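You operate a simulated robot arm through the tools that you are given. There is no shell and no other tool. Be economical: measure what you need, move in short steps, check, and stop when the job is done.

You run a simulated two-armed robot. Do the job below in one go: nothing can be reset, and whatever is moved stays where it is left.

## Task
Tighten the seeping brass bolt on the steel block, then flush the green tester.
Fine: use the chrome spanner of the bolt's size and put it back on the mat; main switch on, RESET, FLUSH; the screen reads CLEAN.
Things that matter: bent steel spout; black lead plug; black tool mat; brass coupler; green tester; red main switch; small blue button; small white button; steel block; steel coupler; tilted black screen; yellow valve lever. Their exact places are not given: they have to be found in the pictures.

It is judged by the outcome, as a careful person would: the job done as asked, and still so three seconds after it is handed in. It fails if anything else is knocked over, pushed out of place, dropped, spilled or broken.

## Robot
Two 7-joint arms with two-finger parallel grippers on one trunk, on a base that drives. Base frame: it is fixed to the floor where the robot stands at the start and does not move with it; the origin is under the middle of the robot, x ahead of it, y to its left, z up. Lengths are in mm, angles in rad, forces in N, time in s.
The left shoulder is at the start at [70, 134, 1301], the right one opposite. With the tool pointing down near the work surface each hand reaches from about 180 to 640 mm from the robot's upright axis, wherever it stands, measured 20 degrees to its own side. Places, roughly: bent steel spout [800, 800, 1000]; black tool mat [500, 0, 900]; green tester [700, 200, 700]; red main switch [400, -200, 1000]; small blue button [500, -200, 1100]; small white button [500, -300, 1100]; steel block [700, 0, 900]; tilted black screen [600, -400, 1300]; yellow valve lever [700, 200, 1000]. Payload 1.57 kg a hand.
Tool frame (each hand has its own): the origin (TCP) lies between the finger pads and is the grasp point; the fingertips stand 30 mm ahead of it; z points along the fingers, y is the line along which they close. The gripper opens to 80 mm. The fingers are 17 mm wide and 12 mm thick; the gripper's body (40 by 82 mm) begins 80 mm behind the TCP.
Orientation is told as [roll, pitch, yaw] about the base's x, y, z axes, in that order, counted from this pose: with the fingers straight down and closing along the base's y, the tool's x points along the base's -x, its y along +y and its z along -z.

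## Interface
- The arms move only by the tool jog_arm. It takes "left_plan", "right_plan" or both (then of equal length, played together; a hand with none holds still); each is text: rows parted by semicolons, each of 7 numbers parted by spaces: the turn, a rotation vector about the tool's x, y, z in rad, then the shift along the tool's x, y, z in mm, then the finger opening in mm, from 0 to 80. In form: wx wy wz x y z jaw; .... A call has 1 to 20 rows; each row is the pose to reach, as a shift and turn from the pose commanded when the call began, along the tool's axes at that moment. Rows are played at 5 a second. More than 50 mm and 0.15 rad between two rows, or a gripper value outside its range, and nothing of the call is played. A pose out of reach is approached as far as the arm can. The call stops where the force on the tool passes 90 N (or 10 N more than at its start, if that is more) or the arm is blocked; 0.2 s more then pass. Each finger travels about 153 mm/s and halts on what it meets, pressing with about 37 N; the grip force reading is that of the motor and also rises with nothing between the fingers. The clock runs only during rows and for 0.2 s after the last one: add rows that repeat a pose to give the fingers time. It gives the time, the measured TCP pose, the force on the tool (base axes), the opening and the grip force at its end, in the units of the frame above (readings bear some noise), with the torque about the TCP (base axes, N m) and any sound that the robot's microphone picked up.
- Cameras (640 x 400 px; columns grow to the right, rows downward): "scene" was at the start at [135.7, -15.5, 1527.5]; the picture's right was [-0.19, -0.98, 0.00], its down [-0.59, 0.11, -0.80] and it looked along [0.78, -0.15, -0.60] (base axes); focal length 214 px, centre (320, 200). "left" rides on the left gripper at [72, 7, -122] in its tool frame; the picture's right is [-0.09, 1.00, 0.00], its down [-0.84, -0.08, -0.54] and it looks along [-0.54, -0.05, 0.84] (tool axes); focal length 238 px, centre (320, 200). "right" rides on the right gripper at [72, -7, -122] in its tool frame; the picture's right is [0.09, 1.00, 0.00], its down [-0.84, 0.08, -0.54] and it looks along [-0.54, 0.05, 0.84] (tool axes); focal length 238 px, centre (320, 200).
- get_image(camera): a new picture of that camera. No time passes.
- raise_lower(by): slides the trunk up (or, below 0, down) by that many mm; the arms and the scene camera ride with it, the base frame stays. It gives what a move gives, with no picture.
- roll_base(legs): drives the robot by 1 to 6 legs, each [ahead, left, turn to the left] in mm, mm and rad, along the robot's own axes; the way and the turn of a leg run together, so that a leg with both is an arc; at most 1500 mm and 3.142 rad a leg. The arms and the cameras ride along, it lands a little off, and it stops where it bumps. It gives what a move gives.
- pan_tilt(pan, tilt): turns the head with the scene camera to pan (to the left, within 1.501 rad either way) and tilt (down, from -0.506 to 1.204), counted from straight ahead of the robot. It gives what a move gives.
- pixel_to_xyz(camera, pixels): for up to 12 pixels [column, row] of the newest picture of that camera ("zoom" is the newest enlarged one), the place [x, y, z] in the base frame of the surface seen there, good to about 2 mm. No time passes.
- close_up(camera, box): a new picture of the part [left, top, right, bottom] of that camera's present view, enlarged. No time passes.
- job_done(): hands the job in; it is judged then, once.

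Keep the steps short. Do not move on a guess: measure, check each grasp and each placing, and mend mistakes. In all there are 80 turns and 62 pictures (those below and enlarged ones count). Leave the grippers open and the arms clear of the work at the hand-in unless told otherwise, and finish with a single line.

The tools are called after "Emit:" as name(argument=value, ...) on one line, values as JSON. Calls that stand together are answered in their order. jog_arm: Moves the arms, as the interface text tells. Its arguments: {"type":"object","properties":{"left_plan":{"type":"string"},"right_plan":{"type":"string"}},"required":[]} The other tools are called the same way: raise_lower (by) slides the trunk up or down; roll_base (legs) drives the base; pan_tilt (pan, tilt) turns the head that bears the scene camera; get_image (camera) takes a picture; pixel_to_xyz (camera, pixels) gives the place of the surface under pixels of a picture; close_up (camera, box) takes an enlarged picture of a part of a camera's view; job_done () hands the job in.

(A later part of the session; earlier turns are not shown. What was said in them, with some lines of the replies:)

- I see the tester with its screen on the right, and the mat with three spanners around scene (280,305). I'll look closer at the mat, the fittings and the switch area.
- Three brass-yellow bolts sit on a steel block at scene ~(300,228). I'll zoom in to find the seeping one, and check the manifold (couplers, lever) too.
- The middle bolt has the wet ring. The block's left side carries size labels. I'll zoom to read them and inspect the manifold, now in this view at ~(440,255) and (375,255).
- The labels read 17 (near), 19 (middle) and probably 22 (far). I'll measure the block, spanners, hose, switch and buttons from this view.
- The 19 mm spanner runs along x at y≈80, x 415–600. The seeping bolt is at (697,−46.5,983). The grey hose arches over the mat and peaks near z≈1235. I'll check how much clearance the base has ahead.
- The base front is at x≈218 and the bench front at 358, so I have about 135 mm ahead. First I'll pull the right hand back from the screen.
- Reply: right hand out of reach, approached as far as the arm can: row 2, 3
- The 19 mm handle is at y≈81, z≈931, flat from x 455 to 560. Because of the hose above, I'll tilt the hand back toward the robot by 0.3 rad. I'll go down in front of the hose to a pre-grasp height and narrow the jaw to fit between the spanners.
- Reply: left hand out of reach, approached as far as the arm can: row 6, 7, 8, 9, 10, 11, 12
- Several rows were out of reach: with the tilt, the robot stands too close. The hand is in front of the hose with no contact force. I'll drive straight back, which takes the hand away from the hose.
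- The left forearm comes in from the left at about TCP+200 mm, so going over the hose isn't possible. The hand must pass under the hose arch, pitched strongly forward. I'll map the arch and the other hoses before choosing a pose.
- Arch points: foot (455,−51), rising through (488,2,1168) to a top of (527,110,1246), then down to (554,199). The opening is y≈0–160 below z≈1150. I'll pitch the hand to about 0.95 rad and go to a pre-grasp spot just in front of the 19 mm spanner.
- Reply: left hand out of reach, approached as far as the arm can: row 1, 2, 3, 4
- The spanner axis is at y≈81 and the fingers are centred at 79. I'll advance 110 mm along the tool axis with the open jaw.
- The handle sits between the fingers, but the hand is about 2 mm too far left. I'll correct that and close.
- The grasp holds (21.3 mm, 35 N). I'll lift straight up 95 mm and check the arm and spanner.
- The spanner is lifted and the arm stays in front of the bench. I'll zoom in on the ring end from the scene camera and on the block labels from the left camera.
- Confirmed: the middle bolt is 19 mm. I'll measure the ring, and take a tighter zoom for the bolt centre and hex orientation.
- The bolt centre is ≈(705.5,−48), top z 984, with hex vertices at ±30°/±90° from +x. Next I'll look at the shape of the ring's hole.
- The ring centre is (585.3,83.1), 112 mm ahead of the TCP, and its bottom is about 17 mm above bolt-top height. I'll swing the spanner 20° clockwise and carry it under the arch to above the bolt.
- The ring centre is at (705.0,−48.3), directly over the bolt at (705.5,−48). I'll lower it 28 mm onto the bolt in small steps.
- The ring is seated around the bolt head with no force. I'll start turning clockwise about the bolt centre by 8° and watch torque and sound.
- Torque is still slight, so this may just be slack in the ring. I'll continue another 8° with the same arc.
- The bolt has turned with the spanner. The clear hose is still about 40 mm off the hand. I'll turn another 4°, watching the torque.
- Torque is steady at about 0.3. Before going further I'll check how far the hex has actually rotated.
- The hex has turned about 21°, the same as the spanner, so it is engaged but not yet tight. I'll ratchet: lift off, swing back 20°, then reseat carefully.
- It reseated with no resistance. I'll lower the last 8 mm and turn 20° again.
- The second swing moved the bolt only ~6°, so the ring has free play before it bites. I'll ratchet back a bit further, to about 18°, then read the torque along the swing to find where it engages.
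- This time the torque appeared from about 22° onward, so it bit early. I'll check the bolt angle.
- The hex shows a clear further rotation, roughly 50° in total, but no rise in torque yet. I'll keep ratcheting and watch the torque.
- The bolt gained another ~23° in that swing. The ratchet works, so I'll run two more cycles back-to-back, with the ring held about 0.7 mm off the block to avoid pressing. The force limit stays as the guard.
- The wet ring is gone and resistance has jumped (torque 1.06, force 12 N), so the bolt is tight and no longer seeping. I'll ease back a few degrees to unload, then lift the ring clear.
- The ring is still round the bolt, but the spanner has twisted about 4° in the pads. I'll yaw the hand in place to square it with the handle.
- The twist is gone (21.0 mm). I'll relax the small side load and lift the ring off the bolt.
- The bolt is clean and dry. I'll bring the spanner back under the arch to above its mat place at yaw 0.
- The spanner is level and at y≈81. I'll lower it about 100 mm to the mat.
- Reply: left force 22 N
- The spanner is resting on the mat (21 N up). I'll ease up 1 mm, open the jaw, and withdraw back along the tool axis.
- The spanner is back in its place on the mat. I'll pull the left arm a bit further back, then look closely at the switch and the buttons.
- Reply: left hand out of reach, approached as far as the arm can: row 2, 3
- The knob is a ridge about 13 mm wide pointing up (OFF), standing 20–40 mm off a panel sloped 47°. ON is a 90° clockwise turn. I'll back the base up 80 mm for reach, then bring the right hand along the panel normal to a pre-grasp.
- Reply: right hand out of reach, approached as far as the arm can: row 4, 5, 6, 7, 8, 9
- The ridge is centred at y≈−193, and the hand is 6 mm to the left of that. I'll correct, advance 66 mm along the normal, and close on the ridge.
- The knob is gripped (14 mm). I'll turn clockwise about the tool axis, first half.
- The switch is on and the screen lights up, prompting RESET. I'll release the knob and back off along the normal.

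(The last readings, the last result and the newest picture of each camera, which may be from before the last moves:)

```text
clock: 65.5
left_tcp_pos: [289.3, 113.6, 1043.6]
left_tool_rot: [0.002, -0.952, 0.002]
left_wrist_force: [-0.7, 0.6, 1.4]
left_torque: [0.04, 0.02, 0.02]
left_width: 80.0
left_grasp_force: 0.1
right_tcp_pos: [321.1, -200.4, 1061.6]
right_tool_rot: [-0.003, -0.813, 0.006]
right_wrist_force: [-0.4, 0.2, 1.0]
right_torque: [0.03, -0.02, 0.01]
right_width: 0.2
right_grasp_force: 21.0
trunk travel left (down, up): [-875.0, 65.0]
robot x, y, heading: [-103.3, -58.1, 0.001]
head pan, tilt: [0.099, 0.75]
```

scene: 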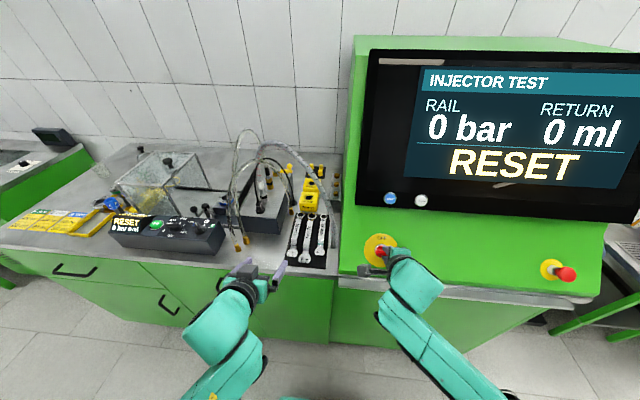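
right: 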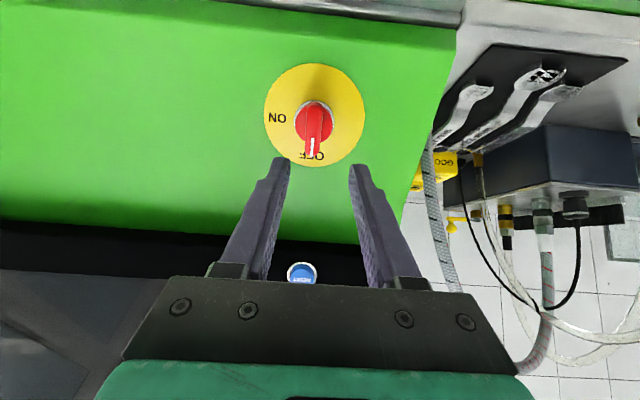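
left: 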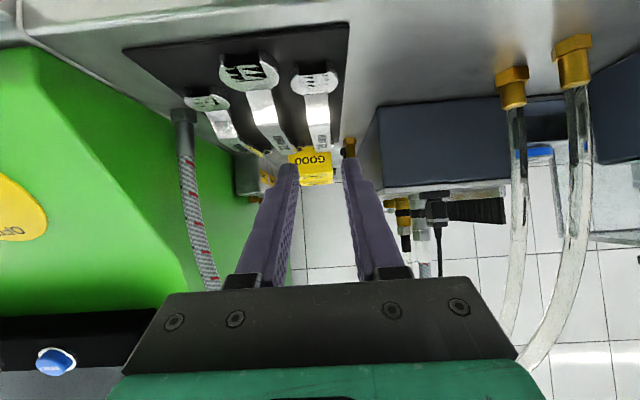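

Emit:
jog_arm(right_plan="0 -0.068 0 -34 2.1 -0.3 0; 0 -0.137 0 -68 4.2 -0.7 0; 0 -0.205 0 -102 6.3 -1 0; 0 -0.273 0 -135.5 8.4 -1.4 0; 0 -0.273 0 -135.5 8.4 -1.4 0")

Emit:
get_image(camera="right")

Emit:
pixel_to_xyz(camera="right", pixels=[[320, 170], [320, 160], [315, 150], [325, 150], [300, 150], [330, 140], [290, 140], [240, 140], [230, 150]])

```text
clock: 66.7
left_tcp_pos: [288.4, 113.0, 1044.2]
left_tool_rot: [0.002, -0.954, 0.002]
left_wrist_force: [0.4, 0.0, -0.2]
left_torque: [-0.01, -0.01, 0.03]
left_width: 80.0
left_grasp_force: 0.2
right_tcp_pos: [412.6, -191.7, 1161.2]
right_tool_rot: [-0.003, -1.087, 0.003]
right_wrist_force: [-0.1, 1.0, -0.3]
right_torque: [0.0, 0.04, 0.0]
right_width: 0.2
right_grasp_force: 21.7
trunk travel left (down, up): [-875.0, 65.0]
robot x, y, heading: [-102.2, -60.0, -0.001]
head pan, tilt: [0.099, 0.75]
```

```text
7 pictures are left
```

right: 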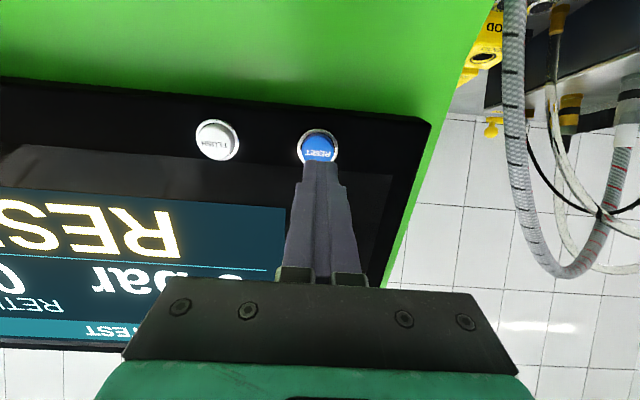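

```text
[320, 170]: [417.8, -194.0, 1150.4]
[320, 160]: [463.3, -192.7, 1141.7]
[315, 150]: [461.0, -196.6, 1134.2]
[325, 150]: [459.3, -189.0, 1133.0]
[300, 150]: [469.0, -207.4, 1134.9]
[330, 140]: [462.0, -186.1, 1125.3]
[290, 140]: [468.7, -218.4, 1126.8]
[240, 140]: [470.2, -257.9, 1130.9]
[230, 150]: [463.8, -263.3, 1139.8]
```

The closed fingertips are lined up with RESET at (318,148). I'll press forward gently and come back.

Emit:
jog_arm(right_plan="0 0 0 0 0 15 0; 0 0 0 0 0 22 0; 0 0 0 0 0 25 0; 0 0 0 0 0 28 0; 0 0 0 0 0 30 0; 0 0 0 0 0 30 0; 0 0 0 0 0 15 0; 0 0 0 0 0 0 0")

Emit:
get_image(camera="scene")

```text
clock: 68.5
left_tcp_pos: [286.6, 113.1, 1043.1]
left_tool_rot: [0.002, -0.954, 0.004]
left_wrist_force: [0.0, -0.1, -0.7]
left_torque: [-0.01, 0.03, 0.01]
left_width: 79.9
left_grasp_force: 0.1
right_tcp_pos: [412.9, -189.5, 1160.4]
right_tool_rot: [-0.001, -1.086, 0.001]
right_wrist_force: [-0.4, 0.5, 0.1]
right_torque: [-0.02, 0.0, -0.01]
right_width: 0.1
right_grasp_force: 21.2
trunk travel left (down, up): [-875.0, 65.0]
robot x, y, heading: [-105.6, -61.4, 0.002]
head pan, tilt: [0.099, 0.75]
heard: click
```

```text
6 pictures are left
```

scene: 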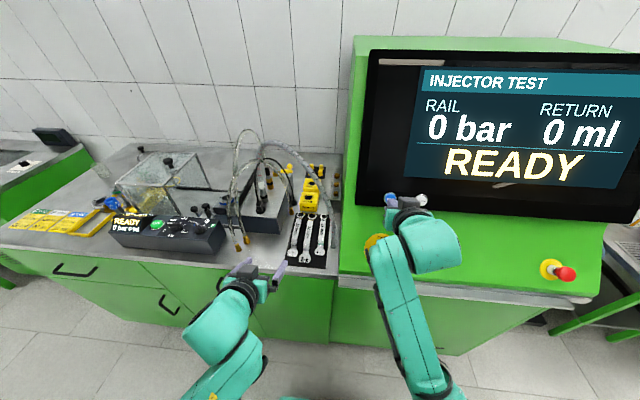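

There was a click and the screen reads READY. I'll slide 80 mm right to FLUSH at (461.6,−272,1135) and press the same way.

Emit:
jog_arm(right_plan="0 0 0 0 -40 -10 0; 0 0 0 0 -80.5 -10 0; 0 0 0 0 -80.5 0 0; 0 0 0 0 -80.5 0 0")

Emit:
get_image(camera="right")

```text
clock: 69.5
left_tcp_pos: [288.1, 112.8, 1043.0]
left_tool_rot: [0.002, -0.953, 0.001]
left_wrist_force: [-0.4, 0.2, -0.6]
left_torque: [0.0, 0.02, 0.03]
left_width: 80.1
left_grasp_force: 0.1
right_tcp_pos: [414.7, -271.1, 1159.1]
right_tool_rot: [-0.001, -1.087, 0.004]
right_wrist_force: [0.7, 0.3, -0.7]
right_torque: [-0.01, -0.01, -0.03]
right_width: 0.0
right_grasp_force: 21.5
trunk travel left (down, up): [-875.0, 65.0]
robot x, y, heading: [-104.6, -58.8, -0.0]
head pan, tilt: [0.099, 0.75]
```

```text
5 pictures are left
```

right: 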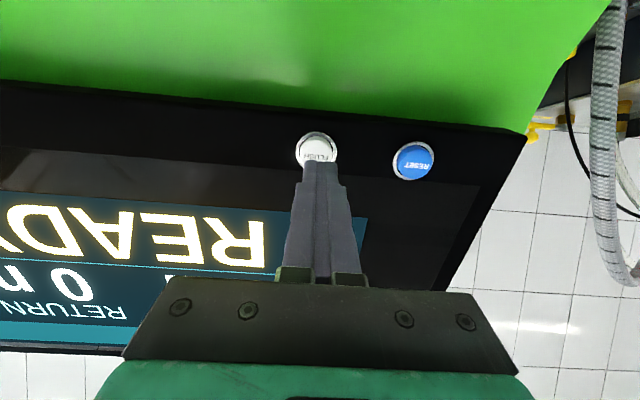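

FLUSH is centred at the tip (317,148). I'll press it, then back the hand off.

Emit:
jog_arm(right_plan="0 0 0 0 0 15 0; 0 0 0 0 0 22 0; 0 0 0 0 0 25 0; 0 0 0 0 0 28 0; 0 0 0 0 0 30 0; 0 0 0 0 0 30 0; 0 0 0 0 0 15 0; 0 0 0 0 0 -20 0; 0 0 0 0 0 -60 20; 0 0 0 0 0 -60 40; 0 0 0 0 0 -60 60; 0 0 0 0 0 -60 80; 0 0 0 0 0 -60 80; 0 0 0 0 0 -60 80")

Emit:
get_image(camera="scene")

```text
clock: 71.8
left_tcp_pos: [289.1, 111.3, 1044.1]
left_tool_rot: [0.006, -0.951, 0.0]
left_wrist_force: [0.1, 0.6, 0.2]
left_torque: [0.02, 0.02, 0.03]
left_width: 79.9
left_grasp_force: 0.2
right_tcp_pos: [364.5, -303.0, 1191.0]
right_tool_rot: [-0.415, -1.043, 0.348]
right_wrist_force: [-0.5, -0.6, 0.4]
right_torque: [0.03, -0.02, 0.0]
right_width: 60.0
right_grasp_force: 0.1
right hand out of reach, approached as far as the arm can: row 9, 10, 11
trunk travel left (down, up): [-875.0, 65.0]
robot x, y, heading: [-100.2, -58.9, 0.002]
head pan, tilt: [0.099, 0.75]
heard: click
stopped in row 11 (right hand): the arm was blocked; the commanded pose is now the measured one
```

```text
4 pictures are left
```

scene: 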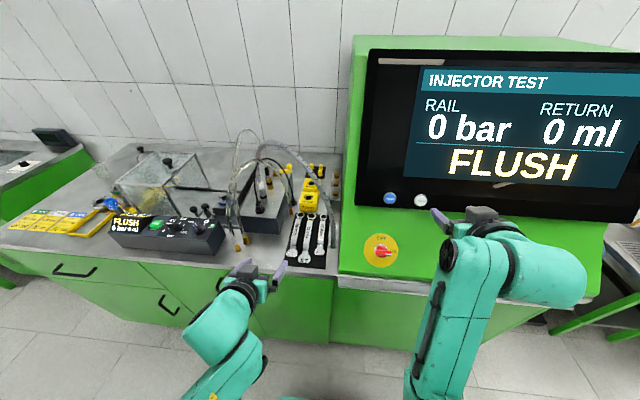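

The flush is running. I'll drive back 150 mm so the arms clear the bench, which also lets time pass, and open the right gripper fully.

Emit:
roll_base(legs=[[-150, 0, 0]])

Emit:
jog_arm(right_plan="0 0 0 0 0 0 80; 0 0 0 0 0 0 80; 0 0 0 0 0 0 80; 0 0 0 0 0 0 80; 0 0 0 0 0 0 80; 0 0 0 0 0 0 80; 0 0 0 0 0 0 80; 0 0 0 0 0 0 80; 0 0 0 0 0 0 80; 0 0 0 0 0 0 80; 0 0 0 0 0 0 80; 0 0 0 0 0 0 80; 0 0 0 0 0 0 80; 0 0 0 0 0 0 80; 0 0 0 0 0 0 80; 0 0 0 0 0 0 80; 0 0 0 0 0 0 80; 0 0 0 0 0 0 80")

Emit:
get_image(camera="scene")

```text
clock: 73.1
left_tcp_pos: [142.7, 112.1, 1042.5]
left_tool_rot: [0.002, -0.95, 0.002]
left_wrist_force: [0.8, 0.3, -0.3]
left_torque: [-0.02, -0.03, 0.0]
left_width: 79.9
left_grasp_force: 0.0
right_tcp_pos: [216.4, -301.6, 1191.2]
right_tool_rot: [-0.415, -1.041, 0.347]
right_wrist_force: [0.1, -0.1, 0.2]
right_torque: [0.02, 0.01, 0.03]
right_width: 60.0
right_grasp_force: 0.0
trunk travel left (down, up): [-875.0, 65.0]
robot x, y, heading: [-252.5, -62.8, 0.004]
head pan, tilt: [0.099, 0.75]
```

```text
clock: 76.9
left_tcp_pos: [139.9, 112.7, 1043.4]
left_tool_rot: [0.003, -0.953, 0.002]
left_wrist_force: [0.2, 0.0, 0.7]
left_torque: [0.02, 0.02, 0.01]
left_width: 80.1
left_grasp_force: 0.1
right_tcp_pos: [215.6, -300.9, 1192.2]
right_tool_rot: [-0.416, -1.041, 0.349]
right_wrist_force: [-0.5, -0.4, 0.7]
right_torque: [0.0, -0.01, -0.01]
right_width: 80.4
right_grasp_force: 0.1
trunk travel left (down, up): [-875.0, 65.0]
robot x, y, heading: [-253.8, -62.1, 0.003]
head pan, tilt: [0.099, 0.75]
```

```text
3 pictures are left
```

scene: 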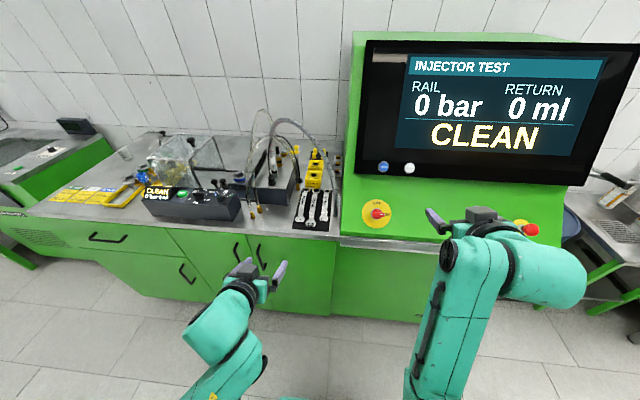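

The screen reads CLEAN. Last check: the bolt, the spanners and the bench.

Emit:
close_up(camera="scene", box=[280, 135, 350, 240])

```text
3.81 times, centred on (315, 188) of scene
```

zoom: 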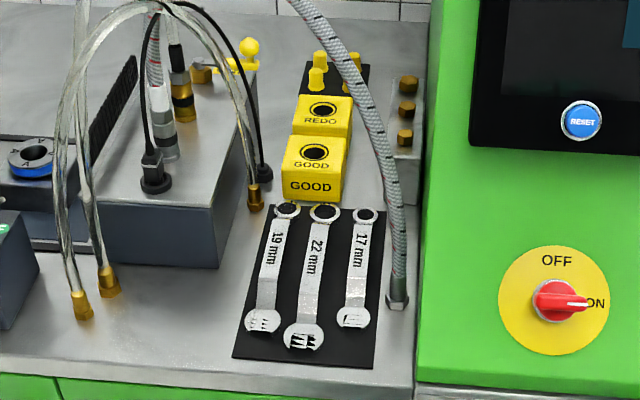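

The bolt is dry, the 19 mm spanner is back on the mat, the switch is on ON and nothing else has moved, so I'm handing in.

Emit:
job_done()

```text
The job is handed in.
```

I tightened the seeping middle bolt with the 19 mm spanner until it was dry, put the spanner back on the mat, switched the tester on, pressed RESET and FLUSH, and the screen reads CLEAN.
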